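You operate a simulated robot arm through the tools that you are given. There is no shell and no other tool. Be economical: measure what you need, move in short steps, check, and stop when the job is done.

You are at the controls of a simulated robot arm. One attempt, no reset.

TASK
Make a tag: colour the cream card's patch yellow, then punch one slot.
Fine: crayon back, clip left open; slide the card home and shut the shield first; leave it in the punch. Set down upright: yellow crayon. A coat counts when it lies all over at full strength: go over it till it gets no stronger.
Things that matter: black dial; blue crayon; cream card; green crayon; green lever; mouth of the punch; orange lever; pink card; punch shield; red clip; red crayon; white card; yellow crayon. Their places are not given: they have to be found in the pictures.

Only the result counts: the job must be done as asked and must still hold three seconds after the hand-in. Knocking over, shifting, dropping, spilling or breaking anything else fails it.

THE ROBOT
A 5-joint arm with a two-finger parallel gripper, fixed in place. Base frame: the origin is at the foot of the arm, x ahead of it, y to its left, z up; the work surface is at about z = 0.004. Readings come in m, rad, newtons and seconds.
With the tool pointing down near the work surface it reaches from about 0.26 to 0.6 m from the base axis. Its first joint turns from -1.152 to 1.152 rad. The tool tilts only in the upright plane through the base axis and itself; it spins freely about its own axis. Payload 1.57 kg.
Tool frame: the origin (TCP) lies between the finger pads and is the grasp point; the fingertips stand 0.03 m ahead of it; z points along the fingers, y is the line along which they close. Largest opening 0.08 m; finger width 0.017, thickness 0.012; the body of the gripper, 0.04 by 0.082 m, starts 0.08 m behind the TCP.
Orientation is that of the tool frame in the base frame, as a unit quaternion [x, y, z, w]. With the fingers straight down and closing along the base's y, the tool's x points along the base's -x, its y along +y and its z along -z.

THE INTERFACE
- The arm moves only by the tool drive_tool. Its argument "deltas" is text: rows parted by semicolons, each of 7 numbers parted by spaces: the shift along the tool's x, y, z in m, then the turn, a rotation vector about the tool's x, y, z in rad, then the finger opening in m, from 0 to 0.08. In form: tx ty tz rx ry rz fingers; .... A call has 1 to 20 rows; each row shifts and turns the commanded pose from where the row before left it, along the tool's axes as they then stand. A row lasts 0.2 s, in which the tool goes at most 0.05 m and 0.15 rad; a call with a longer step from one row to the next is refused whole, and so is a gripper value outside its range. Where a pose cannot be reached the arm comes as near as it can. A force on the tool above 40 N (or 10 N above the force at the start of the call, whichever is more), or a blocked arm, ends the call early, and 0.2 s more pass. Each finger travels about 0.153 m/s and halts on what it meets, pressing with about 43 N; the grip force reading is that of the motor and also rises with nothing between the fingers. The clock runs only during rows and for 0.2 s after the last one: add rows that do not move to give the fingers time. The reply holds the time, the measured pose of the TCP, the force on the tool along the base axes, the opening and the grip force, in the units named above and with some noise, with the torque about the TCP (base axes, N m) and any sound that the robot's microphone picked up.
- Cameras (640 x 400 px; columns grow to the right, rows downward): "scene" is fixed at [0.0549, 0.4137, 0.527]; the picture's right is [-0.54, -0.84, 0.00], its down [-0.47, 0.30, -0.83] and it looks along [0.70, -0.45, -0.56] (base axes); focal length 214 px, centre (320, 200). "wrist" rides on the gripper at [0.072, -0.007, -0.122] in the tool frame; the picture's right is [0.09, 1.00, 0.00], its down [-0.84, 0.08, -0.54] and it looks along [-0.54, 0.05, 0.84] (tool axes); focal length 238 px, centre (320, 200).
- snapshot(camera): a new picture of that camera. The clock stands still meanwhile.
- probe_pixels(camera, pixels): for up to 12 pixels [column, row] of the newest picture of that camera ("zoom" is the newest enlarged one), the place [x, y, z] in the base frame of the surface seen there, good to about 0.003 m. The clock stands still meanwhile.
- enlarge(camera, box): a new picture of the part [left, top, right, bottom] of that camera's present view, enlarged. The clock stands still meanwhile.
- job_done(): hands the job in; it is judged then, once.

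Go step by step. Measure first, check grasps and placings, and put right what went wrong. The budget is 80 turns and 54 pictures, counting those below and the enlarged ones. Unless the task says otherwise, let go and move clear before handing in.

The tools are called as name(argument=value, ...) on one line, values as JSON. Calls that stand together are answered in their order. drive_tool: Moves the arm, as the interface text tells. Its arguments: {"type":"object","properties":{"deltas":{"type":"string"}},"required":["deltas"]} The other tools are called the same way: snapshot (camera) takes a picture; probe_pixels (camera, pixels) gives the place of the surface under pixels of a picture; enlarge (camera, box) takes an enlarged picture of a part of a camera's view; job_done () hands the job in.

At the start:

```text
clock: 0.0
tool_pos: [0.3853, 0.0466, 0.4167]
orientation: [0.0, 1.0, 0.0, 0.0]
contact_force: [0.0, 0.4, 0.6]
ft_torque: [0.0, -0.02, 0.04]
finger_gap: 0.0798
gripper_force: 0.0
```

scene: 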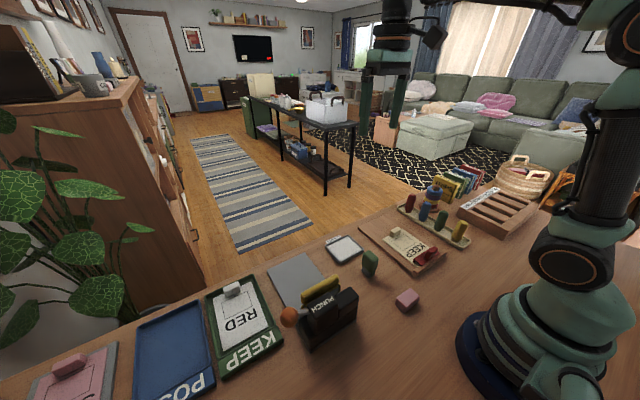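
wrist: 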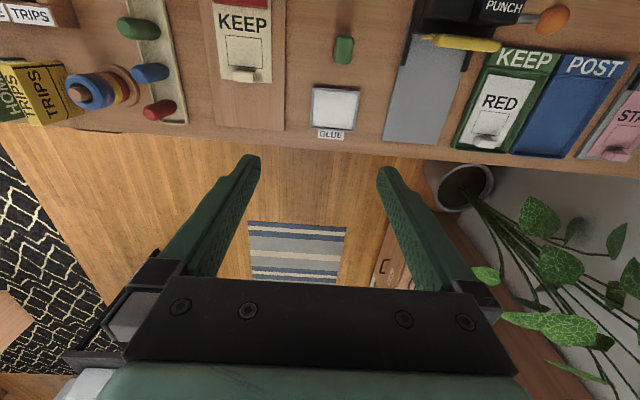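

The scene shows the punch near (330,310), the crayon rack near (435,225), and the cream card in a clip at (405,250). I'll enlarge these areas first.

enlarge(camera="scene", box=[340, 170, 500, 290])

enlarge(camera="scene", box=[250, 230, 410, 360])

```text
3.33 times, centred on (420, 230) of scene
```

zoom: 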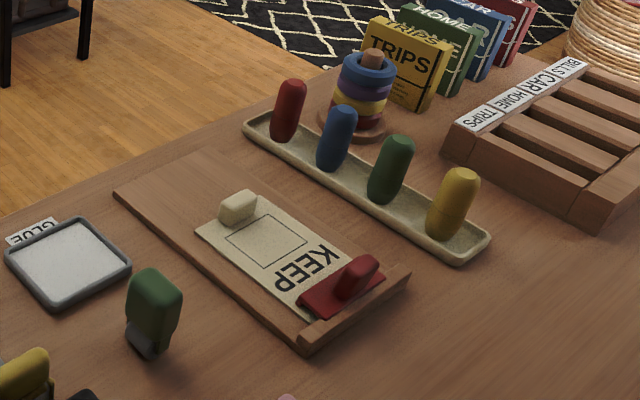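

```text
3.08 times, centred on (330, 295) of scene
```

zoom: 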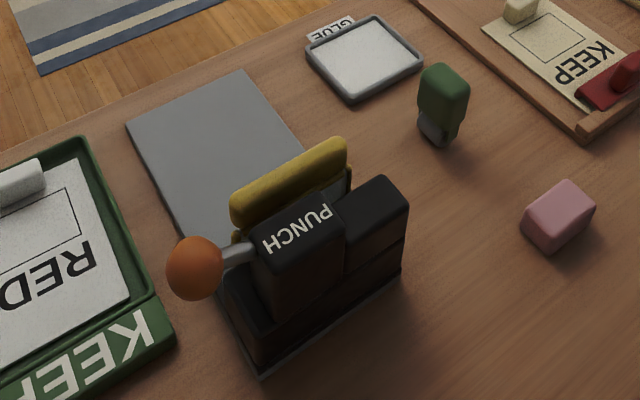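

The green block at (370,262), the yellow bar at (320,290) and the orange knob at (290,316) need identifying. I'll probe the key points in the scene view.

probe_pixels(camera="scene", pixels=[[410, 203], [424, 211], [439, 219], [455, 223], [400, 231], [426, 256], [370, 258], [406, 298], [290, 316], [321, 290], [335, 310], [298, 278]])

probe_pixels(camera="zoom", pixels=[[245, 205], [340, 150], [300, 230], [370, 205], [375, 190], [440, 80], [435, 130], [560, 190], [250, 360], [400, 270], [225, 290], [550, 235]])

drive_tool(deltas="0.04 0 -0.02 0 0 0 0.08;0.04 0.02 -0.02 0 0 0 0.08;0.03 0.03 0 0 0 0 0.08;0 0.04 0 0 0 0 0.08")

snapshot(camera="wrist")

```text
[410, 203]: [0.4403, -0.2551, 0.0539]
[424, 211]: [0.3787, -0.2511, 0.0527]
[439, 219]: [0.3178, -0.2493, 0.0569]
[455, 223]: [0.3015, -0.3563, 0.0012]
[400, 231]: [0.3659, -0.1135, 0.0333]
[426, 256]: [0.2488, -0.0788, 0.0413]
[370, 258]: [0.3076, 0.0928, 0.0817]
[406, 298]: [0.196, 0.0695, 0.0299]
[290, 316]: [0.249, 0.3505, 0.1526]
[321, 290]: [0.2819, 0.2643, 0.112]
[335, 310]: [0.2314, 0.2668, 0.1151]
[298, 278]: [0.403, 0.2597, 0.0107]
```

```text
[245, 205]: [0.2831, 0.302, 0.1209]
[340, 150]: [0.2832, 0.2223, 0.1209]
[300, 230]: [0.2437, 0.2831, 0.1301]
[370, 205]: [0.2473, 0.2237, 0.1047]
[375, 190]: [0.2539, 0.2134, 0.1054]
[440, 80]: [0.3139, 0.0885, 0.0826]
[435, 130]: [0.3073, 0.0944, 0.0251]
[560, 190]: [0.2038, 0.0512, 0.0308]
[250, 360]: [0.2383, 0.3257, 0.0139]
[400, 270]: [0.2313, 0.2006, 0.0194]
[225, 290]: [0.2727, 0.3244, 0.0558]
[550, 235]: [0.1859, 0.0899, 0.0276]
```

```text
clock: 1.0
tool_pos: [0.2728, 0.1337, 0.4568]
orientation: [0.0, 1.0, 0.0, 0.0]
contact_force: [-0.6, -0.5, -0.1]
ft_torque: [0.01, 0.02, -0.01]
finger_gap: 0.0801
gripper_force: 0.1
```

```text
49 pictures are left
```

wrist: 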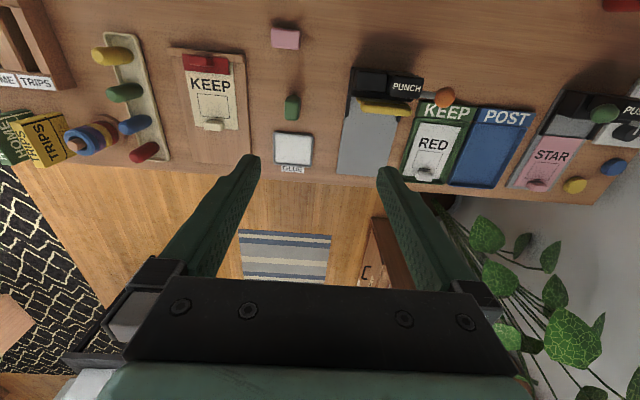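

A second machine with a green lever and dial shows at the right edge (600,115). I'll enlarge both punch areas.

enlarge(camera="wrist", box=[500, 60, 640, 210])

enlarge(camera="wrist", box=[320, 50, 480, 190])

probe_pixels(camera="wrist", pixels=[[604, 113], [628, 131], [575, 186], [615, 167], [552, 155], [570, 110], [537, 184], [428, 172], [440, 112], [290, 100], [285, 38], [625, 5]])

```text
2.67 times, centred on (570, 135) of wrist
```

zoom: 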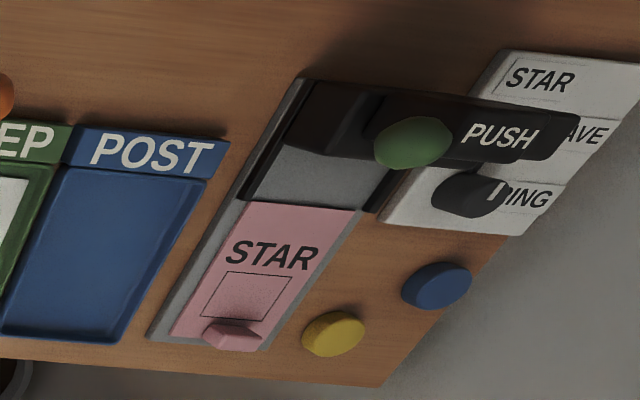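

```text
2.86 times, centred on (400, 120) of wrist
```

zoom: 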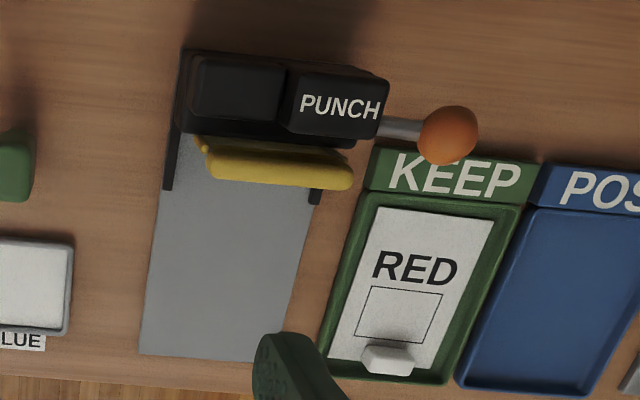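

```text
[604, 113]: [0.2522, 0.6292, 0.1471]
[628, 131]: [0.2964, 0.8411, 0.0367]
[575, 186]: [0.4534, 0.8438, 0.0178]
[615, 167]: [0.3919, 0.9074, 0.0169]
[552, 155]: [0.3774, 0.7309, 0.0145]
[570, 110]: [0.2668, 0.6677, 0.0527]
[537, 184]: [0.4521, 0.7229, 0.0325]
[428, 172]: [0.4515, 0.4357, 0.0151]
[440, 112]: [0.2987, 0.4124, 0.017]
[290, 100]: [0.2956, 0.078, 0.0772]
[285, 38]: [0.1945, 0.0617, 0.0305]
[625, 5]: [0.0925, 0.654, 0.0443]
```

The orange-lever machine labelled PUNCH with the yellow shield is the target; the green lever and dial belong to another press. Next, a closer look at the board, clip and crayons.

drive_tool(deltas="0 -0.05 0.02 0 0 0 0.08;0 -0.05 0.03 0 0 0 0.08;0 -0.05 0.03 0 0 0 0.08;0 -0.05 0.03 0 0 0 0.08;0 -0.03 0.03 0 0 0 0.08;0 0 0.03 0 0 0 0.08")

snapshot(camera="wrist")

enlarge(camera="scene", box=[380, 220, 450, 280])

```text
refused: row 1 steps farther than a row can; nothing moved
```

```text
46 pictures are left
```

wrist: 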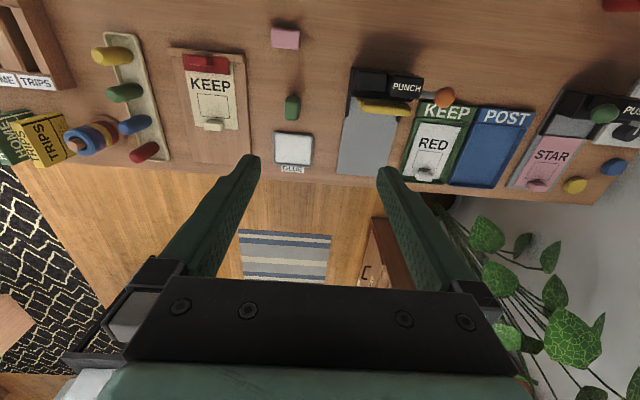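

```text
6.67 times, centred on (415, 250) of scene
```

zoom: 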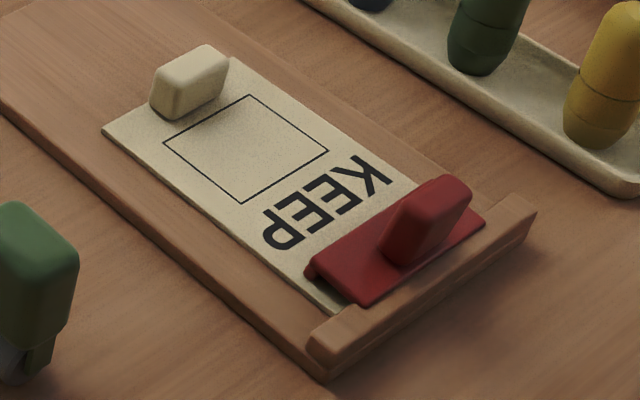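

Rows were too long. I'll repeat with shorter steps.

drive_tool(deltas="0 -0.04 0.02 0 0 0 0.08;0 -0.04 0.03 0 0 0 0.08;0 -0.04 0.03 0 0 0 0.08;0 -0.04 0.03 0 0 0 0.08;0 -0.04 0.03 0 0 0 0.08;0 0 0.03 0 0 0 0.08")

snapshot(camera="wrist")

```text
clock: 2.4
tool_pos: [0.2753, -0.0626, 0.2842]
orientation: [0.0, 1.0, 0.0, 0.0]
contact_force: [0.3, 0.4, 1.0]
ft_torque: [0.03, -0.01, 0.0]
finger_gap: 0.0799
gripper_force: 0.1
```

```text
44 pictures are left
```

wrist: 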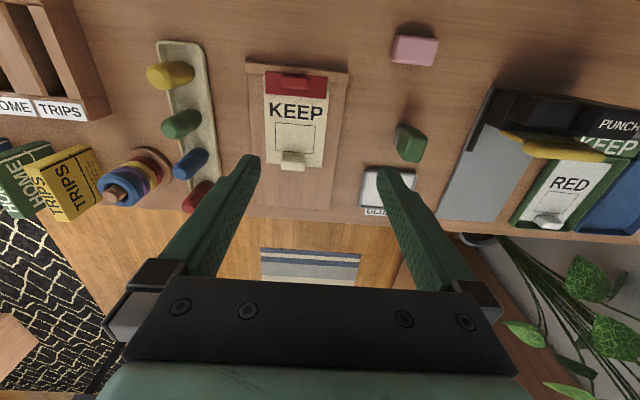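

Good view of the board at (295,110) and crayons at (170,75). I'll enlarge and probe.

enlarge(camera="wrist", box=[240, 50, 360, 180])

probe_pixels(camera="wrist", pixels=[[276, 120], [313, 124], [311, 153], [275, 150], [294, 157], [293, 167], [266, 72], [327, 75], [328, 97], [265, 95], [295, 77], [266, 164]])

probe_pixels(camera="wrist", pixels=[[155, 76], [150, 72], [158, 84], [170, 75], [185, 72], [190, 73], [172, 83], [168, 65], [163, 45], [200, 45], [190, 95], [250, 66]])

```text
3.08 times, centred on (300, 115) of wrist
```

zoom: 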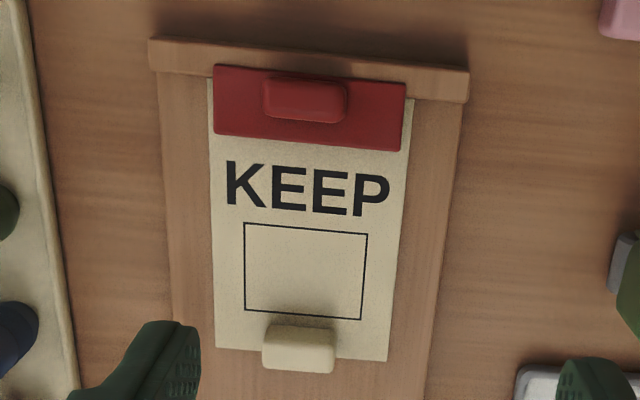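

```text
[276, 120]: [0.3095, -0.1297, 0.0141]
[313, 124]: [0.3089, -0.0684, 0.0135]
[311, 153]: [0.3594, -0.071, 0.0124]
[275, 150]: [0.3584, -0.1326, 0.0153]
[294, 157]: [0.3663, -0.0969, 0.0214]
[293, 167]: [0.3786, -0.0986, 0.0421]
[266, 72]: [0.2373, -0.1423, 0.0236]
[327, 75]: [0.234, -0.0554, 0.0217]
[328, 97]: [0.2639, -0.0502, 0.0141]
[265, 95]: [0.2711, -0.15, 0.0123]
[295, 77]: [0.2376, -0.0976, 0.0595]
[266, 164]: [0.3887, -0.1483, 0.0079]
```

```text
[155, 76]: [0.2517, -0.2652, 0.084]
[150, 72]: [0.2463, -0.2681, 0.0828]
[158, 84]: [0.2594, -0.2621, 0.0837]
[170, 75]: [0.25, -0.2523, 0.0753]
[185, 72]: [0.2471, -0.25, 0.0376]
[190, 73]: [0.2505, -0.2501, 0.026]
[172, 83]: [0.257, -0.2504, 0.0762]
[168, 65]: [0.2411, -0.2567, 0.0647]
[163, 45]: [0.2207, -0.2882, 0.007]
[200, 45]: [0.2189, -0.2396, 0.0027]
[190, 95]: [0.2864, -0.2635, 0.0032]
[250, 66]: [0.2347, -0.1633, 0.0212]
```

The yellow crayon stands at about (0.250, -0.262), top z≈0.084; the patch spans x 0.309–0.359, y -0.131…-0.069. I'll move above the crayon.

drive_tool(deltas="0.004 -0.034 0.012 0 0 0 0.06;0.004 -0.034 0.012 0 0 0 0.06;0.004 -0.034 0.012 0 0 0 0.06;0.004 -0.033 0.012 0 0 0 0.06;0.004 -0.032 0.012 0 0 0 0.06;0.004 -0.032 0.012 0 0 0 0.06;0 0 0.03 0 0 0 0.05;0 0 0.03 0 0 0 0.05;0 0 0 0 0 0 0.05")

snapshot(camera="wrist")

enlarge(camera="scene", box=[390, 160, 500, 270])

```text
clock: 4.4
tool_pos: [0.2524, -0.2649, 0.1556]
orientation: [-0.001, 1.0, 0.0, 0.0]
contact_force: [-0.1, 0.7, -0.2]
ft_torque: [0.0, -0.02, 0.0]
finger_gap: 0.05
gripper_force: 0.0
```

```text
42 pictures are left
```

wrist: 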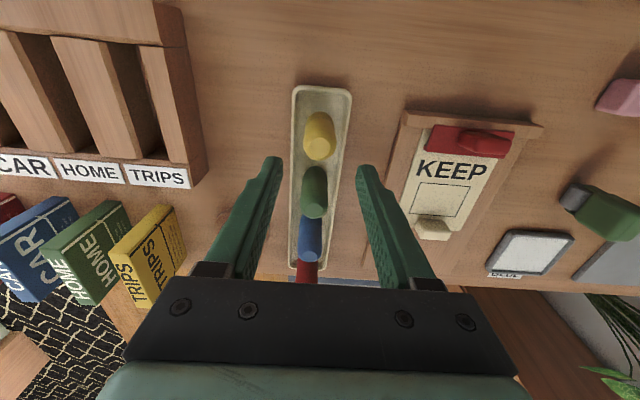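

```text
3.64 times, centred on (445, 215) of scene
```

zoom: 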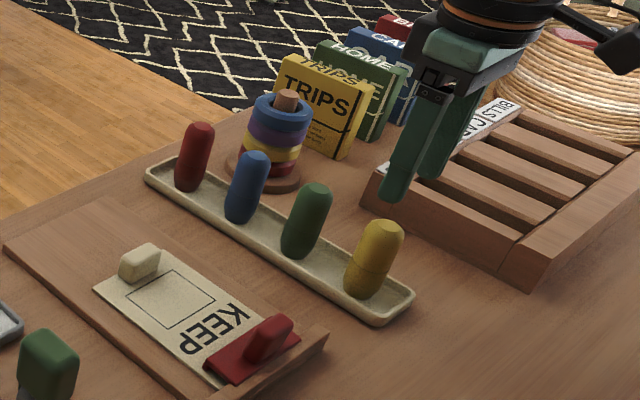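

The crayon top at (320,148) is centred between the fingers. I'll probe its rim to check x.

probe_pixels(camera="wrist", pixels=[[320, 138], [320, 145], [320, 155], [308, 148], [333, 148], [320, 120], [314, 175], [314, 195], [314, 210], [320, 93], [300, 93], [345, 93]])

```text
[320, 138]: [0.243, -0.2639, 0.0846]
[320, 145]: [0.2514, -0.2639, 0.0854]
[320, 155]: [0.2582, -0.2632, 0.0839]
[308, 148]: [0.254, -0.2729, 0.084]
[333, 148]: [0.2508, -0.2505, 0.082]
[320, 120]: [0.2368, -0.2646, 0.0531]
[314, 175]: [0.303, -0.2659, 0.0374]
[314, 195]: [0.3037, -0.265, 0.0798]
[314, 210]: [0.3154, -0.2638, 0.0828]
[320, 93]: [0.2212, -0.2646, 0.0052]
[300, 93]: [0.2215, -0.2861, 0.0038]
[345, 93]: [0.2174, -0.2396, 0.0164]
```

The crayon centre is ≈(0.251,-0.263), matching the TCP. Descending and gripping at z≈0.065.

drive_tool(deltas="0 0.001 0.03 0 0 0 0.05;0 0 0.03 0 0 0 0.05;0 0 0.02 0 0 0 0.05;0 0 0.01 0 0 0 0.05;0 0 0 0 0 0 0.05;0 0 0 0 0 0 0.02;0 0 0 0 0 0 0.02;0 0 0 0 0 0 0.02")

```text
clock: 6.2
tool_pos: [0.2535, -0.2625, 0.064]
orientation: [0.001, 1.0, 0.001, 0.0]
contact_force: [-0.1, 0.0, 0.5]
ft_torque: [-0.01, -0.01, -0.01]
finger_gap: 0.0295
gripper_force: 38.5
```

Gripped at 0.0295 m gap. I'll lift and move over the patch, then look at the crayon tip.

drive_tool(deltas="0 0 -0.03 0 0 0 0.02;0 0 -0.03 0 0 0 0.02;0 0 -0.03 0 0 0 0.02;0 0.04 0 0 0 0 0.02;0 0.04 0 0 0 0 0.02;-0.02 0.04 0 0 0 0 0.02;-0.03 0.03 0 0 0 0 0.02;-0.03 0.012 0 0 0 0 0.02;0 0 0 0 0 0 0.02")

enlarge(camera="scene", box=[350, 160, 470, 280])

snapshot(camera="wrist")

```text
clock: 8.2
tool_pos: [0.3317, -0.1013, 0.1547]
orientation: [0.0, 1.0, 0.001, 0.0]
contact_force: [-0.2, -0.6, 0.3]
ft_torque: [0.0, 0.01, 0.01]
finger_gap: 0.0295
gripper_force: 39.0
```

```text
3.33 times, centred on (410, 220) of scene
```

zoom: 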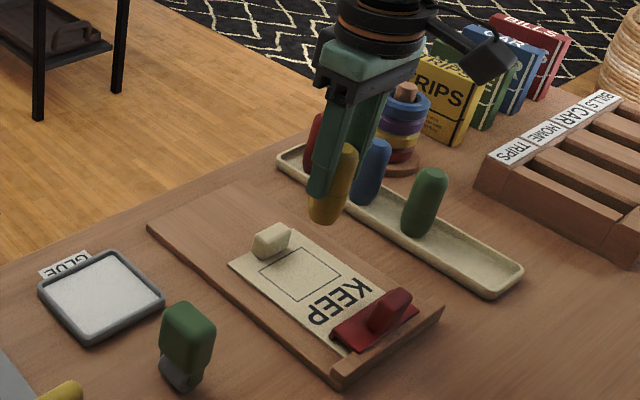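

```text
39 pictures are left
```

wrist: 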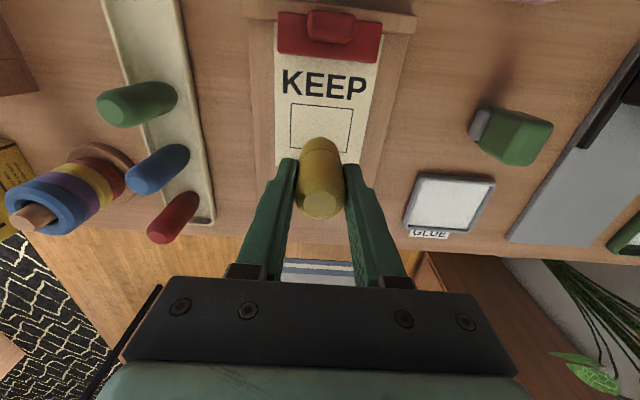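

The crayon hangs centred over the patch. I'll descend gently in small steps until contact.

drive_tool(deltas="0 0 0.03 0 0 0 0.02;0 0 0.03 0 0 0 0.02;0 0 0.01 0 0 0 0.02;0 0 0.005 0 0 0 0.02;0 0 0.003 0 0 0 0.02;0 0 0 0 0 0 0.02")

probe_pixels(camera="wrist", pixels=[[292, 104], [354, 109], [349, 150], [291, 140], [278, 75], [378, 75], [322, 90]])

```text
clock: 9.6
tool_pos: [0.3328, -0.1006, 0.0781]
orientation: [0.0, 1.0, -0.001, 0.001]
contact_force: [-1.7, -3.0, 19.5]
ft_torque: [-0.42, 0.18, 0.01]
finger_gap: 0.0296
gripper_force: 39.5
```

```text
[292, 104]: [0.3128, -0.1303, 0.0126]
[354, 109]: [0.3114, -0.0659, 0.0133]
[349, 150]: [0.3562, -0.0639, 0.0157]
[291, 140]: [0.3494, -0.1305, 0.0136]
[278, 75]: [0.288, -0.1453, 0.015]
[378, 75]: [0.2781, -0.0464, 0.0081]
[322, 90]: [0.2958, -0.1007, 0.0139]
```

Contact made at z≈0.078 with 19.5 N, a bit firm. I'll ease up slightly and read the force.

drive_tool(deltas="0 0 -0.0010 0 0 0 0.02;0 0 0 0 0 0 0.02")

```text
clock: 10.2
tool_pos: [0.3299, -0.0996, 0.0769]
orientation: [0.001, 1.0, 0.0, -0.001]
contact_force: [0.3, -0.4, 2.0]
ft_torque: [-0.08, -0.04, -0.02]
finger_gap: 0.0297
gripper_force: 38.6
```

A light 2 N now. I'll make one test stroke along -y and look at the mark.

drive_tool(deltas="0 -0.01 0 0 0 0 0.02;0 -0.01 0 0 0 0 0.02;0 0.01 0 0 0 0 0.02;0 0.01 0 0 0 0 0.02;0 0.01 0 0 0 0 0.02;0 0.01 0 0 0 0 0.02;0 0 0 0 0 0 0.02")

enlarge(camera="scene", box=[370, 210, 450, 280])

enlarge(camera="wrist", box=[240, 0, 400, 160])

```text
clock: 11.8
tool_pos: [0.3323, -0.0811, 0.0772]
orientation: [0.0, 1.0, 0.0, -0.001]
contact_force: [0.0, -0.4, -0.5]
ft_torque: [0.02, -0.02, 0.01]
finger_gap: 0.0294
gripper_force: 39.5
```

```text
5.71 times, centred on (410, 245) of scene
```

zoom: 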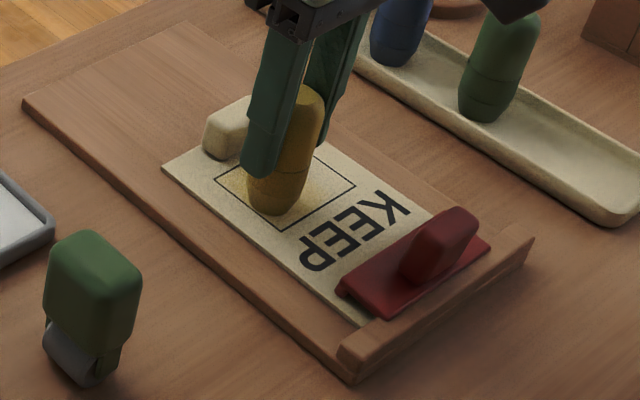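

```text
2.50 times, centred on (320, 80) of wrist
```

zoom: 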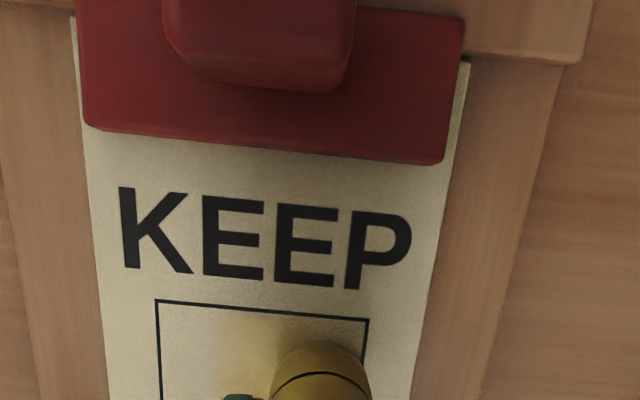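

A faint yellow is showing. I'll lower slightly and raster over the patch.

drive_tool(deltas="0.013 0.004 0.0007 0 0 0 0.02;0 -0.0115 0 0 0 0 0.02;0 -0.0115 0 0 0 0 0.02;0 -0.0115 0 0 0 0 0.02;0 -0.0115 0 0 0 0 0.02;-0.008 0 0 0 0 0 0.02;0 0.0115 0 0 0 0 0.02;0 0.0115 0 0 0 0 0.02;0 0.0115 0 0 0 0 0.02;0 0.0115 0 0 0 0 0.02;-0.008 0 0 0 0 0 0.02;0 -0.0115 0 0 0 0 0.02;0 -0.0115 0 0 0 0 0.02;0 -0.0115 0 0 0 0 0.02;0 -0.0115 0 0 0 0 0.02;-0.008 0 0 0 0 0 0.02;0 0.0115 0 0 0 0 0.02;0 0.0115 0 0 0 0 0.02;0 0.0115 0 0 0 0 0.02;0 0.0115 0 0 0 0 0.02")

drive_tool(deltas="-0.007 0 0 0 0 0 0.02;0 -0.0115 0 0 0 0 0.02;0 -0.0115 0 0 0 0 0.02;0 -0.0115 0 0 0 0 0.02;0 -0.0115 0 0 0 0 0.02;0 0 0 0 0 0 0.02")

enlarge(camera="scene", box=[370, 210, 450, 280])

```text
clock: 16.0
tool_pos: [0.3418, -0.0781, 0.0766]
orientation: [0.0, 1.0, -0.001, 0.0]
contact_force: [0.4, -0.3, 0.0]
ft_torque: [-0.04, -0.03, 0.0]
finger_gap: 0.0286
gripper_force: 38.8
```

```text
clock: 17.4
tool_pos: [0.3499, -0.1207, 0.0767]
orientation: [0.0, 1.0, 0.0, 0.0]
contact_force: [0.3, 0.5, 0.4]
ft_torque: [0.01, -0.02, -0.02]
finger_gap: 0.0288
gripper_force: 38.5
```

```text
5.71 times, centred on (410, 245) of scene
```

zoom: 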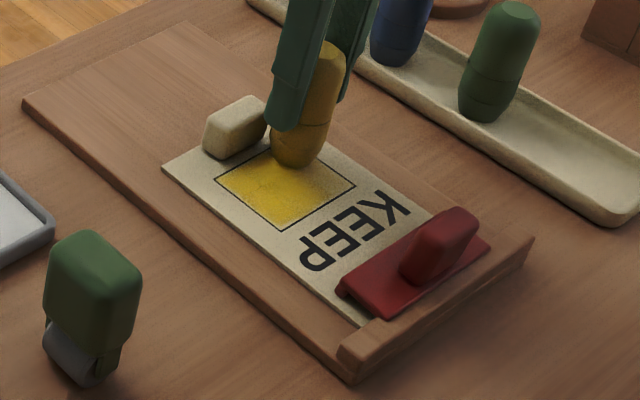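

The patch is filling evenly; force reads near zero, so I'll lower 0.6 mm and cross-hatch along x.

drive_tool(deltas="0 -0.003 0.0006 0 0 0 0.02;0.0115 0 0 0 0 0 0.02;0.0115 0 0 0 0 0 0.02;0.0115 0 0 0 0 0 0.02;0 0.0085 0 0 0 0 0.02;-0.0115 0 0 0 0 0 0.02;-0.0115 0 0 0 0 0 0.02;-0.0115 0 0 0 0 0 0.02;0 0.0085 0 0 0 0 0.02;0.0115 0 0 0 0 0 0.02;0.0115 0 0 0 0 0 0.02;0.0115 0 0 0 0 0 0.02;0 0.0085 0 0 0 0 0.02;-0.0115 0 0 0 0 0 0.02;-0.0115 0 0 0 0 0 0.02;-0.0115 0 0 0 0 0 0.02;0 0.0085 0 0 0 0 0.02")

drive_tool(deltas="0.0115 0 0 0 0 0 0.02;0.0115 0 0 0 0 0 0.02;0.0115 0 0 0 0 0 0.02;0 0.0085 0 0 0 0 0.02;-0.0115 0 0 0 0 0 0.02;-0.0115 0 0 0 0 0 0.02;-0.0115 0 0 0 0 0 0.02;0 0.0085 0 0 0 0 0.02;0.0115 0 0 0 0 0 0.02;0.0115 0 0 0 0 0 0.02;0.0115 0 0 0 0 0 0.02;0 0 0 0 0 0 0.02")

enlarge(camera="scene", box=[370, 210, 450, 280])

```text
clock: 21.0
tool_pos: [0.351, -0.0925, 0.0762]
orientation: [0.0, 1.0, -0.001, 0.001]
contact_force: [2.1, -2.3, 9.1]
ft_torque: [-0.2, -0.12, 0.02]
finger_gap: 0.0287
gripper_force: 38.8
```

```text
clock: 23.6
tool_pos: [0.3162, -0.0734, 0.0759]
orientation: [0.0, 1.0, -0.001, 0.001]
contact_force: [2.2, -0.6, 3.5]
ft_torque: [-0.02, -0.09, -0.03]
finger_gap: 0.0285
gripper_force: 39.0
```

```text
5.71 times, centred on (410, 245) of scene
```

zoom: 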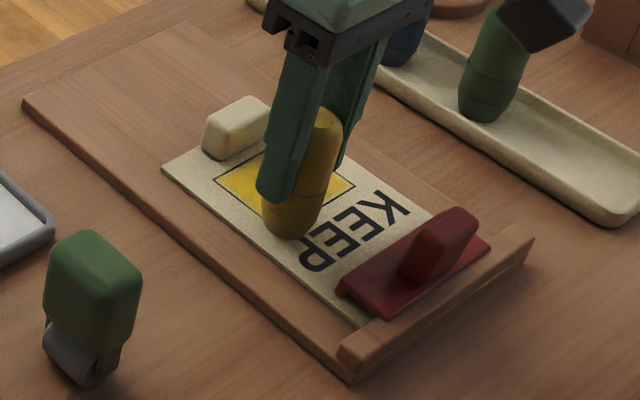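

Colour is stronger. One more raster along y at this pressure, then lift and inspect.

drive_tool(deltas="0 -0.0128 0 0 0 0 0.02;0 -0.0128 0 0 0 0 0.02;0 -0.0128 0 0 0 0 0.02;0 -0.0128 0 0 0 0 0.02;-0.0087 0 0 0 0 0 0.02;0 0.0128 0 0 0 0 0.02;0 0.0128 0 0 0 0 0.02;0 0.0128 0 0 0 0 0.02;0 0.0128 0 0 0 0 0.02;-0.0087 0 0 0 0 0 0.02;0 -0.0128 0 0 0 0 0.02;0 -0.0128 0 0 0 0 0.02;0 -0.0128 0 0 0 0 0.02;0 -0.0128 0 0 0 0 0.02;-0.0087 0 0 0 0 0 0.02;0 0.0128 0 0 0 0 0.02;0 0.0128 0 0 0 0 0.02;0 0.0128 0 0 0 0 0.02;0 0.0128 0 0 0 0 0.02;-0.0087 0 0 0 0 0 0.02")

drive_tool(deltas="0 -0.0128 0 0 0 0 0.02;0 -0.0128 0 0 0 0 0.02;0 -0.0128 0 0 0 0 0.02;0 -0.0128 0 0 0 0 0.02;0 0 0 0 0 0 0.02;0 0 -0.02 0 0 0 0.02;0 0 -0.03 0 0 0 0.02;0.02 -0.03 -0.02 0 0 0 0.02;0.03 -0.03 0 0 0 0 0.02;0.03 -0.03 0 0 0 0 0.02;0.018 -0.03 0 0 0 0 0.02;0 0 0 0 0 0 0.02")

enlarge(camera="scene", box=[370, 210, 450, 280])

snapshot(camera="wrist")

```text
clock: 27.8
tool_pos: [0.3493, -0.0722, 0.0758]
orientation: [0.001, 1.0, -0.001, -0.001]
contact_force: [-1.5, -0.3, 4.1]
ft_torque: [0.01, 0.11, 0.0]
finger_gap: 0.0286
gripper_force: 39.2
```

```text
clock: 30.4
tool_pos: [0.25, -0.2461, 0.1452]
orientation: [-0.001, 1.0, 0.0, 0.001]
contact_force: [0.0, -0.2, -0.2]
ft_torque: [0.01, 0.03, 0.03]
finger_gap: 0.0285
gripper_force: 38.8
```

```text
5.71 times, centred on (410, 245) of scene
```

zoom: 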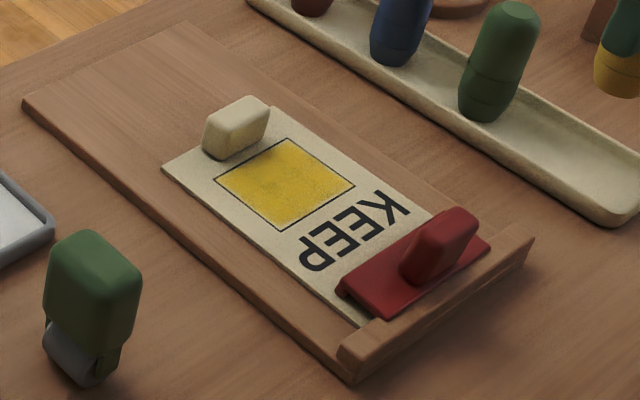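

```text
33 pictures are left
```

wrist: 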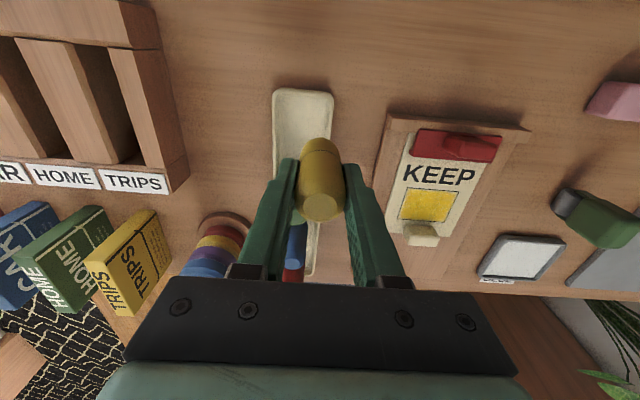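

The whole patch looks yellow with slight mottling at (290,185). I'll zoom in to judge evenness before returning the crayon.

enlarge(camera="scene", box=[392, 230, 420, 254])

enlarge(camera="wrist", box=[390, 170, 470, 240])

```text
16.00 times, centred on (406, 242) of scene
```

zoom: 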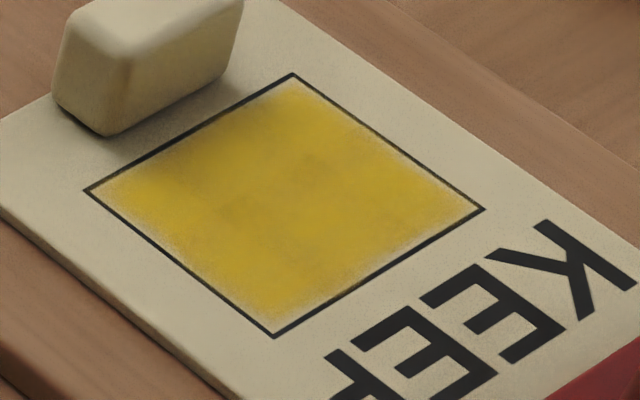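

```text
5.71 times, centred on (430, 205) of wrist
```

zoom: 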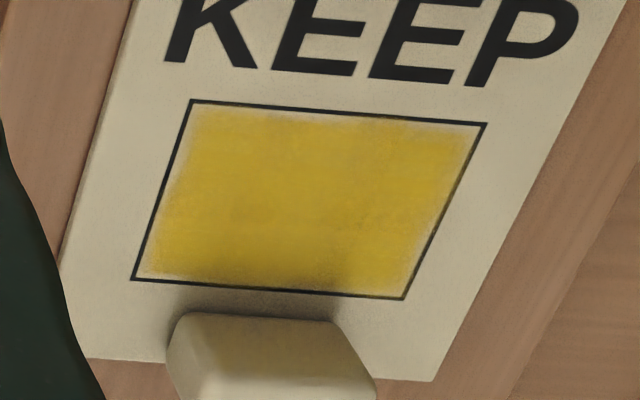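

The edges and corners are thinner (e.g. bottom corner (275,325), right (470,210)). I'll measure the outline corners precisely and do another pass, emphasizing edges.

probe_pixels(camera="zoom", pixels=[[193, 102], [485, 125], [403, 296], [133, 280], [180, 325], [350, 325], [270, 325], [270, 110], [445, 210]])

```text
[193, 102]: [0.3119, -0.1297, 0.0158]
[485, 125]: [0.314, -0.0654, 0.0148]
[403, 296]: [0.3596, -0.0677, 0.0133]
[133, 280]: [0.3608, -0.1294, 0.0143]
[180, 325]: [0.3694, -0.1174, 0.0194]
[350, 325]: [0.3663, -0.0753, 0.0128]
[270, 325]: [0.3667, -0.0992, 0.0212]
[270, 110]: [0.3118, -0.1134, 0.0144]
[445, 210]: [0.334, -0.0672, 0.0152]
```

Outline is x 0.311–0.360, y -0.130…-0.066. I'll go back to a corner and touch down gently.

drive_tool(deltas="-0.0156 0.0291 0 0 0 0 0.02;-0.0156 0.0291 0 0 0 0 0.02;-0.0156 0.0291 0 0 0 0 0.02;-0.0156 0.0291 0 0 0 0 0.02;0 0 0 0 0 0 0.02;0 0 0.03 0 0 0 0.02;0 0 0.03 0 0 0 0.02;0 0 0.008 0 0 0 0.02;0 0 0.002 0 0 0 0.02;0 0 0 0 0 0 0.02")

```text
clock: 32.6
tool_pos: [0.3134, -0.1293, 0.0755]
orientation: [0.0, 1.0, 0.001, 0.001]
contact_force: [-2.7, -0.3, 16.3]
ft_torque: [0.0, 0.09, -0.02]
finger_gap: 0.0283
gripper_force: 38.4
```

16 N is a little firm; I'll ease 0.4 mm and trace the perimeter.

drive_tool(deltas="0 0.002 -0.0004 0 0 0 0.02;0 0.0145 0 0 0 0 0.02;0 0.0145 0 0 0 0 0.02;0 0.0145 0 0 0 0 0.02;0 0.0145 0 0 0 0 0.02;-0.013 0 0 0 0 0 0.02;-0.013 0 0 0 0 0 0.02;-0.012 0 0 0 0 0 0.02;0 -0.0145 0 0 0 0 0.02;0 -0.0145 0 0 0 0 0.02;0 -0.0145 0 0 0 0 0.02;0 -0.0145 0 0 0 0 0.02;0.013 0 0 0 0 0 0.02;0.013 0 0 0 0 0 0.02;0.012 0 0 0 0 0 0.02;0 0.0145 0 0 0 0 0.02;0 0.0145 0 0 0 0 0.02;0 0.0145 0 0 0 0 0.02;0 0.0145 0 0 0 0 0.02;0 0 0 0 0 0 0.02")

drive_tool(deltas="-0.013 0 0 0 0 0 0.02;-0.013 0 0 0 0 0 0.02;-0.012 0 0 0 0 0 0.02;0 -0.0145 0 0 0 0 0.02;0 -0.0145 0 0 0 0 0.02;0 -0.0145 0 0 0 0 0.02;0 -0.0145 0 0 0 0 0.02;0.009 0 0 0 0 0 0.02;0 0.0145 0 0 0 0 0.02;0 0.0145 0 0 0 0 0.02;0 0.0145 0 0 0 0 0.02;0 0.0145 0 0 0 0 0.02;0.009 0 0 0 0 0 0.02;0 -0.0145 0 0 0 0 0.02;0 -0.0145 0 0 0 0 0.02;0 -0.0145 0 0 0 0 0.02;0 -0.0145 0 0 0 0 0.02;0.010 0 0 0 0 0 0.02")

drive_tool(deltas="0 0.0145 0 0 0 0 0.02;0 0.0145 0 0 0 0 0.02;0 0.0145 0 0 0 0 0.02;0 0.0145 0 0 0 0 0.02;0.010 0 0 0 0 0 0.02;0 -0.0145 0 0 0 0 0.02;0 -0.0145 0 0 0 0 0.02;0 -0.0145 0 0 0 0 0.02;0 -0.0145 0 0 0 0 0.02;0 0 -0.02 0 0 0 0.02;0 0 -0.03 0 0 0 0.02;0 0 -0.02 0 0 0 0.02;0.0156 -0.033 0 0 0 0 0.02;0.0156 -0.033 0 0 0 0 0.02;0.0156 -0.033 0 0 0 0 0.02;0.0136 -0.033 0 0 0 0 0.02;0 0 0 0 0 0 0.02")

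enlarge(camera="scene", box=[392, 230, 420, 254])

```text
clock: 36.8
tool_pos: [0.3138, -0.0686, 0.0782]
orientation: [0.001, 1.0, 0.0, 0.0]
contact_force: [0.0, -0.8, 0.3]
ft_torque: [0.01, 0.0, -0.02]
finger_gap: 0.0288
gripper_force: 38.5
```

```text
clock: 40.6
tool_pos: [0.3242, -0.1254, 0.075]
orientation: [0.0, 1.0, 0.0, 0.001]
contact_force: [0.3, 0.2, 0.7]
ft_torque: [-0.03, -0.08, -0.02]
finger_gap: 0.0284
gripper_force: 38.8
```

```text
clock: 44.2
tool_pos: [0.2542, -0.2596, 0.1469]
orientation: [0.0, 1.0, 0.0, 0.0]
contact_force: [-0.3, 0.3, -1.2]
ft_torque: [-0.02, 0.01, 0.01]
finger_gap: 0.0283
gripper_force: 38.4
```

```text
16.00 times, centred on (406, 242) of scene
```

zoom: 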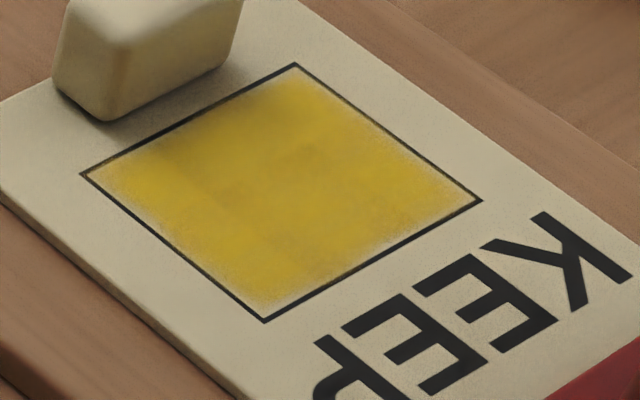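

Slightly paler along the -x edge and the +y corner (263,310), where the contact force read near zero. I'll go back to that corner with a firmer touch.

drive_tool(deltas="-0.0125 0.0383 0 0 0 0 0.02;-0.0125 0.0383 0 0 0 0 0.02;-0.0125 0.0383 0 0 0 0 0.02;-0.0125 0.0383 0 0 0 0 0.02;-0.0125 0.0383 0 0 0 0 0.02;0 0 0 0 0 0 0.02;0 0 0.03 0 0 0 0.02;0 0 0.03 0 0 0 0.02;0 0 0.008 0 0 0 0.02;0 0 0.002 0 0 0 0.02;0 0 0.0008 0 0 0 0.02;0 0 0 0 0 0 0.02")

```text
clock: 46.8
tool_pos: [0.3161, -0.0662, 0.0775]
orientation: [0.0, 1.0, 0.0, 0.0]
contact_force: [-0.3, 0.1, 0.5]
ft_torque: [0.01, 0.02, 0.0]
finger_gap: 0.0286
gripper_force: 38.5
```

No contact yet; lowering in 0.5 mm steps.

drive_tool(deltas="0 0 0.0005 0 0 0 0.02;0 0 0.0005 0 0 0 0.02;0 0 0 0 0 0 0.02")

```text
clock: 47.6
tool_pos: [0.3163, -0.0662, 0.077]
orientation: [0.0, 1.0, 0.0, 0.002]
contact_force: [-0.5, 0.5, 3.7]
ft_torque: [-0.02, -0.01, 0.0]
finger_gap: 0.0284
gripper_force: 38.6
```

3.7 N now. I'll add a touch and trace the -x and +y edges back and forth, then the rest.

drive_tool(deltas="0 0 0.0003 0 0 0 0.02;0 -0.0145 0 0 0 0 0.02;0 -0.0145 0 0 0 0 0.02;0 -0.0145 0 0 0 0 0.02;0 -0.0145 0 0 0 0 0.02;0 0.0145 0 0 0 0 0.02;0 0.0145 0 0 0 0 0.02;0 0.0145 0 0 0 0 0.02;0 0.0145 0 0 0 0 0.02;-0.013 0 0 0 0 0 0.02;-0.013 0 0 0 0 0 0.02;-0.012 0 0 0 0 0 0.02;0.013 0 0 0 0 0 0.02;0.013 0 0 0 0 0 0.02;0.012 0 0 0 0 0 0.02;0 0 0 0 0 0 0.02")

drive_tool(deltas="-0.009 -0.002 0 0 0 0 0.02;0 -0.0145 0 0 0 0 0.02;0 -0.0145 0 0 0 0 0.02;0 -0.0145 0 0 0 0 0.02;0 -0.0145 0 0 0 0 0.02;-0.009 0 0 0 0 0 0.02;0 0.0145 0 0 0 0 0.02;0 0.0145 0 0 0 0 0.02;0 0.0145 0 0 0 0 0.02;0 0.0145 0 0 0 0 0.02;-0.010 0 0 0 0 0 0.02;0 -0.0145 0 0 0 0 0.02;0 -0.0145 0 0 0 0 0.02;0 -0.0145 0 0 0 0 0.02;0 -0.0145 0 0 0 0 0.02;-0.010 0 0 0 0 0 0.02;0 0.0145 0 0 0 0 0.02;0 0.0145 0 0 0 0 0.02;0 0.0145 0 0 0 0 0.02;0 0.0145 0 0 0 0 0.02")

drive_tool(deltas="0 -0.0145 0 0 0 0 0.02;0 -0.0145 0 0 0 0 0.02;0 -0.0145 0 0 0 0 0.02;0 -0.0145 0 0 0 0 0.02;0.0126 0 0 0 0 0 0.02;0.0126 0 0 0 0 0 0.02;0.0126 0 0 0 0 0 0.02;0 0 0 0 0 0 0.02;0 0 -0.02 0 0 0 0.02;0 0 -0.03 0 0 0 0.02;0 0 -0.02 0 0 0 0.02;0.0156 -0.033 0 0 0 0 0.02;0.0156 -0.033 0 0 0 0 0.02;0.0156 -0.033 0 0 0 0 0.02;0.0156 -0.035 0 0 0 0 0.02;0 0 0 0 0 0 0.02")

enlarge(camera="scene", box=[392, 230, 420, 254])

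enlarge(camera="wrist", box=[220, 80, 420, 220])

```text
clock: 51.0
tool_pos: [0.3167, -0.0661, 0.0763]
orientation: [0.0, 1.0, 0.0, 0.0]
contact_force: [1.0, 0.5, 0.4]
ft_torque: [0.0, 0.0, 0.0]
finger_gap: 0.0283
gripper_force: 38.6
```

```text
clock: 55.2
tool_pos: [0.353, -0.0686, 0.0762]
orientation: [0.0, 1.0, -0.001, 0.0]
contact_force: [0.7, 0.0, -0.2]
ft_torque: [0.05, 0.01, 0.01]
finger_gap: 0.0287
gripper_force: 38.8
```

```text
clock: 58.6
tool_pos: [0.2537, -0.2611, 0.1468]
orientation: [0.0, 1.0, 0.0, 0.0]
contact_force: [0.0, 0.5, -0.6]
ft_torque: [0.0, 0.04, -0.03]
finger_gap: 0.0284
gripper_force: 38.3
```

```text
16.00 times, centred on (406, 242) of scene
```

zoom: 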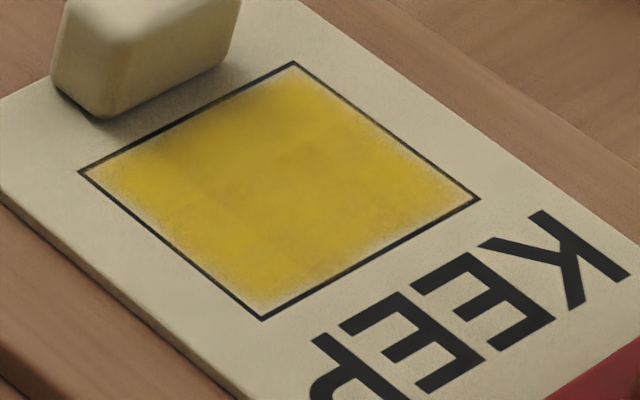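

```text
2.86 times, centred on (320, 150) of wrist
```

zoom: 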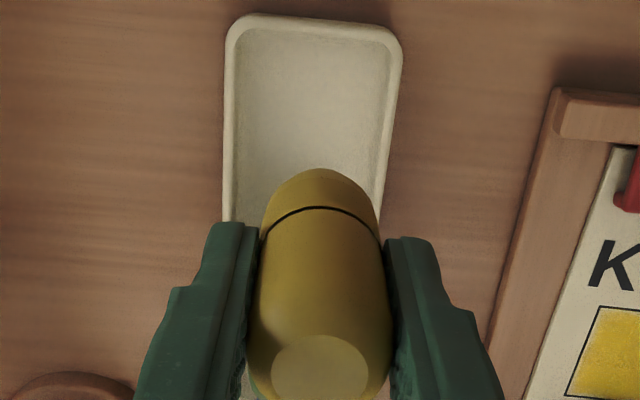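

The coat is unchanged by this pass, so it is at full strength. Now returning the crayon to its place: descend to just above the tray floor.

drive_tool(deltas="0.001 -0.0015 0.03 0 0 0 0.02;0 0 0.03 0 0 0 0.02;0 0 0.015 0 0 0 0.02;0 0 0.005 0 0 0 0.02;0 0 0.001 0 0 0 0.02;0 0 0 0 0 0 0.02")

```text
clock: 60.0
tool_pos: [0.2536, -0.2633, 0.0636]
orientation: [0.001, 1.0, 0.0, 0.0]
contact_force: [0.2, -0.1, 0.0]
ft_torque: [-0.02, 0.01, 0.0]
finger_gap: 0.0287
gripper_force: 38.5
```

No contact yet; lowering by millimetres.

drive_tool(deltas="0 0 0.001 0 0 0 0.02;0 0 0 0 0 0 0.02")

drive_tool(deltas="0 0 0.001 0 0 0 0.02;0 0 0 0 0 0 0.02")

```text
clock: 60.6
tool_pos: [0.2525, -0.2638, 0.0639]
orientation: [0.0, 1.0, -0.001, 0.002]
contact_force: [-5.8, 5.4, 29.1]
ft_torque: [0.26, 0.22, 0.01]
finger_gap: 0.0286
gripper_force: 38.5
```

```text
clock: 61.2
tool_pos: [0.2543, -0.2624, 0.0618]
orientation: [0.0, 1.0, -0.001, 0.001]
contact_force: [-2.2, 1.7, 29.5]
ft_torque: [0.1, -0.01, 0.01]
finger_gap: 0.0284
gripper_force: 38.9
```

Seated on the floor at 29 N. I'll relieve slightly, open, and rise.

drive_tool(deltas="0 0 -0.0008 0 0 0 0.02;0 0 0 0 0 0 0.02;0 0 0 0 0 0 0.032;0 0 0 0 0 0 0.04;0 0 0 0 0 0 0.05;0 0 0 0 0 0 0.05;0 0 -0.02 0 0 0 0.05;0 0 -0.03 0 0 0 0.05;0 0 -0.03 0 0 0 0.05;0 0 -0.03 0 0 0 0.05;0 0 0 0 0 0 0.05")

enlarge(camera="scene", box=[370, 180, 480, 280])

```text
clock: 63.6
tool_pos: [0.2521, -0.2622, 0.1731]
orientation: [-0.001, 1.0, 0.0, 0.0]
contact_force: [0.1, 0.2, 0.3]
ft_torque: [0.01, -0.01, -0.03]
finger_gap: 0.0499
gripper_force: 0.0
```

```text
4.00 times, centred on (425, 230) of scene
```

zoom: 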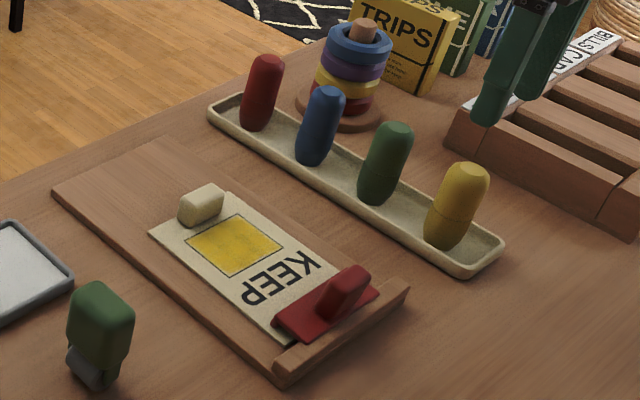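

The crayon stands back in its tray. Now a close look at the red clip.

drive_tool(deltas="0 0.04 0 0 0 0 0.05;0 0.04 0 0 0 0 0.05;0 0.04 0 0 0 0 0.05;0 0.044 0 0 0 0 0.05;0 0 0 0 0 0 0.05")

enlarge(camera="wrist", box=[230, 60, 410, 180])

enlarge(camera="scene", box=[410, 235, 450, 275])

```text
clock: 64.8
tool_pos: [0.2509, -0.1001, 0.1758]
orientation: [0.0, 1.0, 0.0, 0.001]
contact_force: [-0.3, -0.6, -0.3]
ft_torque: [0.01, 0.0, 0.03]
finger_gap: 0.0499
gripper_force: 0.1
```

```text
3.33 times, centred on (320, 120) of wrist
```

zoom: 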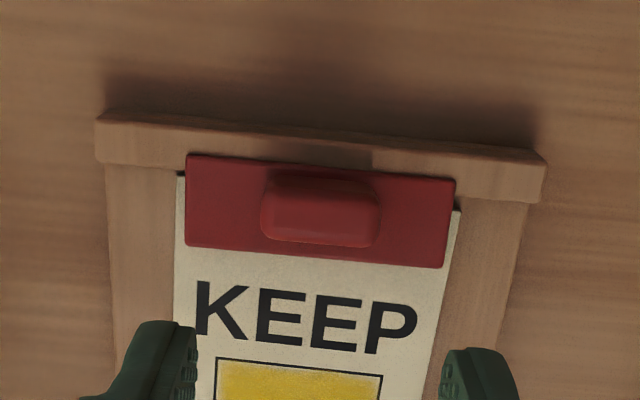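

```text
10.00 times, centred on (430, 255) of scene
```

zoom: 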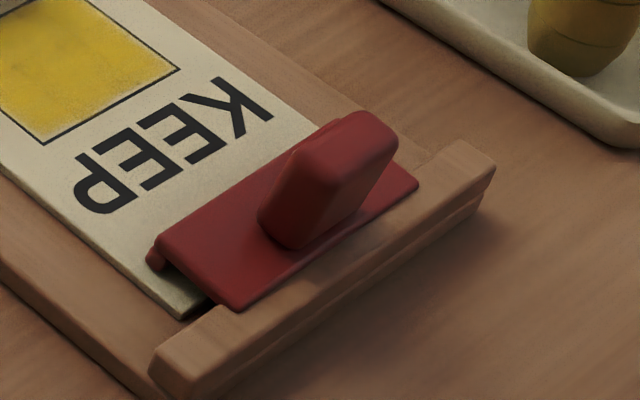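

The plate has a pressing lip on its card side (+x) and lies against the rail, so it likely hinges at the rail. I'll probe the fin and plate.

probe_pixels(camera="zoom", pixels=[[350, 140], [325, 165], [370, 125], [270, 215], [300, 240], [360, 190], [160, 245], [235, 300], [415, 180], [250, 270], [155, 258], [320, 270]])

probe_pixels(camera="wrist", pixels=[[287, 107], [366, 114], [363, 139], [287, 134], [310, 114], [343, 118], [325, 114], [325, 120], [325, 126], [325, 131], [310, 131], [340, 132]])

```text
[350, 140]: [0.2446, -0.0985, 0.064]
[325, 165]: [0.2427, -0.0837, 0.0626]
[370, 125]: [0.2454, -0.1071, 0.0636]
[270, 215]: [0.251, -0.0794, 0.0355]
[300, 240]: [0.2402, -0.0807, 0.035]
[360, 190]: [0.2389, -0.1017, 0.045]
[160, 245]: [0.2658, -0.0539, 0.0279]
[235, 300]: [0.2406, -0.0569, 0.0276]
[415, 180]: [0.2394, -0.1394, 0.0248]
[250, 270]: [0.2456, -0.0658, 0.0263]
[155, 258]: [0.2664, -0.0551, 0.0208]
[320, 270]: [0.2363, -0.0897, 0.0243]
```

```text
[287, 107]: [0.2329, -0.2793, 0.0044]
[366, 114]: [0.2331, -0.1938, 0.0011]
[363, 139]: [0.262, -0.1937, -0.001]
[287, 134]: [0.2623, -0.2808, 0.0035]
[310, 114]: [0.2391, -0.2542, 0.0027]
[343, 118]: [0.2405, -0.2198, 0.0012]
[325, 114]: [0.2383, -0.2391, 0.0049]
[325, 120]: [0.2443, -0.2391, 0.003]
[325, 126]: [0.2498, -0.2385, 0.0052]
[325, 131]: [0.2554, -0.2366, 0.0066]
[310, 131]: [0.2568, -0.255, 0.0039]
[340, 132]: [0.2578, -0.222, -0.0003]
```

The fin is at x 0.239–0.251, y -0.08…-0.115, top z 0.064. I'll straddle it along y and grip its upper part.

drive_tool(deltas="0.006 0.001 0.03 0 0 0 0.06;0 0 0.03 0 0 0 0.06;0 0 0.03 0 0 0 0.06;0 0 0.018 0 0 0 0.06;0 0 0 0 0 0 0.06;0 0 0 0 0 0 0.02;0 0 0 0 0 0 0.02;0 0 0 0 0 0 0.02")

enlarge(camera="scene", box=[390, 210, 470, 280])

```text
clock: 66.6
tool_pos: [0.2473, -0.0975, 0.0656]
orientation: [0.001, 1.0, 0.0, 0.001]
contact_force: [-3.1, -23.2, -8.4]
ft_torque: [-0.25, 0.03, -0.07]
finger_gap: 0.0406
gripper_force: 11.6
```

```text
5.71 times, centred on (430, 245) of scene
```

zoom: 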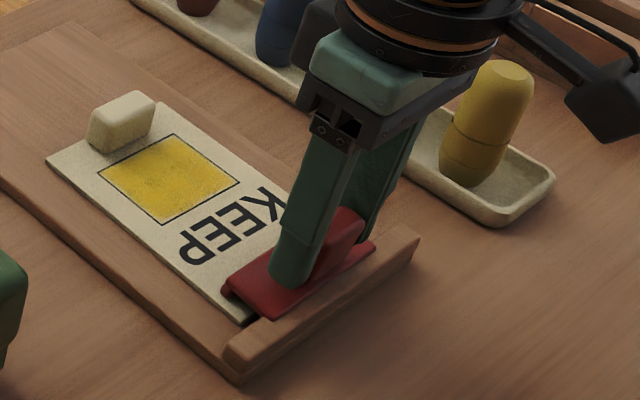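

A -23 N side force: the fingers aren't centred (the -y finger touched first). I'll reopen, shift -y 3 mm, and regrip.

drive_tool(deltas="0 0 0 0 0 0 0.06;0 -0.003 0 0 0 0 0.06;0 0 0 0 0 0 0.045;0 0 0 0 0 0 0.038;0 0 0 0 0 0 0.03;0 0 0 0 0 0 0.03")

```text
clock: 68.0
tool_pos: [0.247, -0.1008, 0.0648]
orientation: [0.0, 1.0, -0.001, 0.0]
contact_force: [2.0, 8.3, -0.2]
ft_torque: [0.18, -0.1, -0.03]
finger_gap: 0.0368
gripper_force: 3.8
```

Nearly centred now (+8 N, gap 0.0368). A small +0.8 mm shift and a tighter grip.

drive_tool(deltas="0 0.0008 0 0 0 0 0.03;0 0 0 0 0 0 0.02;0 0 0 0 0 0 0.02")

```text
clock: 68.8
tool_pos: [0.2468, -0.0994, 0.0649]
orientation: [0.0, 1.0, 0.0, 0.001]
contact_force: [0.1, -10.6, -11.0]
ft_torque: [-0.23, -0.06, 0.29]
finger_gap: 0.0359
gripper_force: 42.7
```

Fin gripped. I'll try a small arc towards the rail and up: -x 4 mm, +z 2 mm.

drive_tool(deltas="0.002 0 -0.001 0 0 0 0.02;0.002 0 -0.001 0 0 0 0.02;0 0 0 0 0 0 0.02")

enlarge(camera="scene", box=[400, 230, 450, 275])

```text
clock: 69.7
tool_pos: [0.2449, -0.099, 0.0658]
orientation: [-0.003, 1.0, 0.0, 0.001]
contact_force: [1.6, 4.1, 1.9]
ft_torque: [0.17, 0.0, -0.23]
finger_gap: 0.0357
gripper_force: 42.7
stopped in row 3: the force on the tool passed its limit (the readings are from after the stop); the commanded pose is now the measured one
```

```text
8.89 times, centred on (425, 252) of scene
```

zoom: 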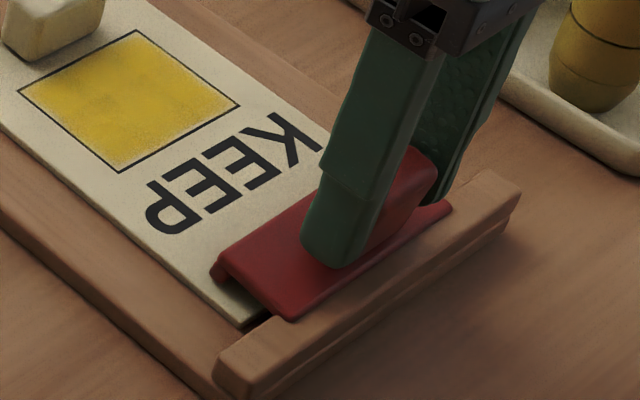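

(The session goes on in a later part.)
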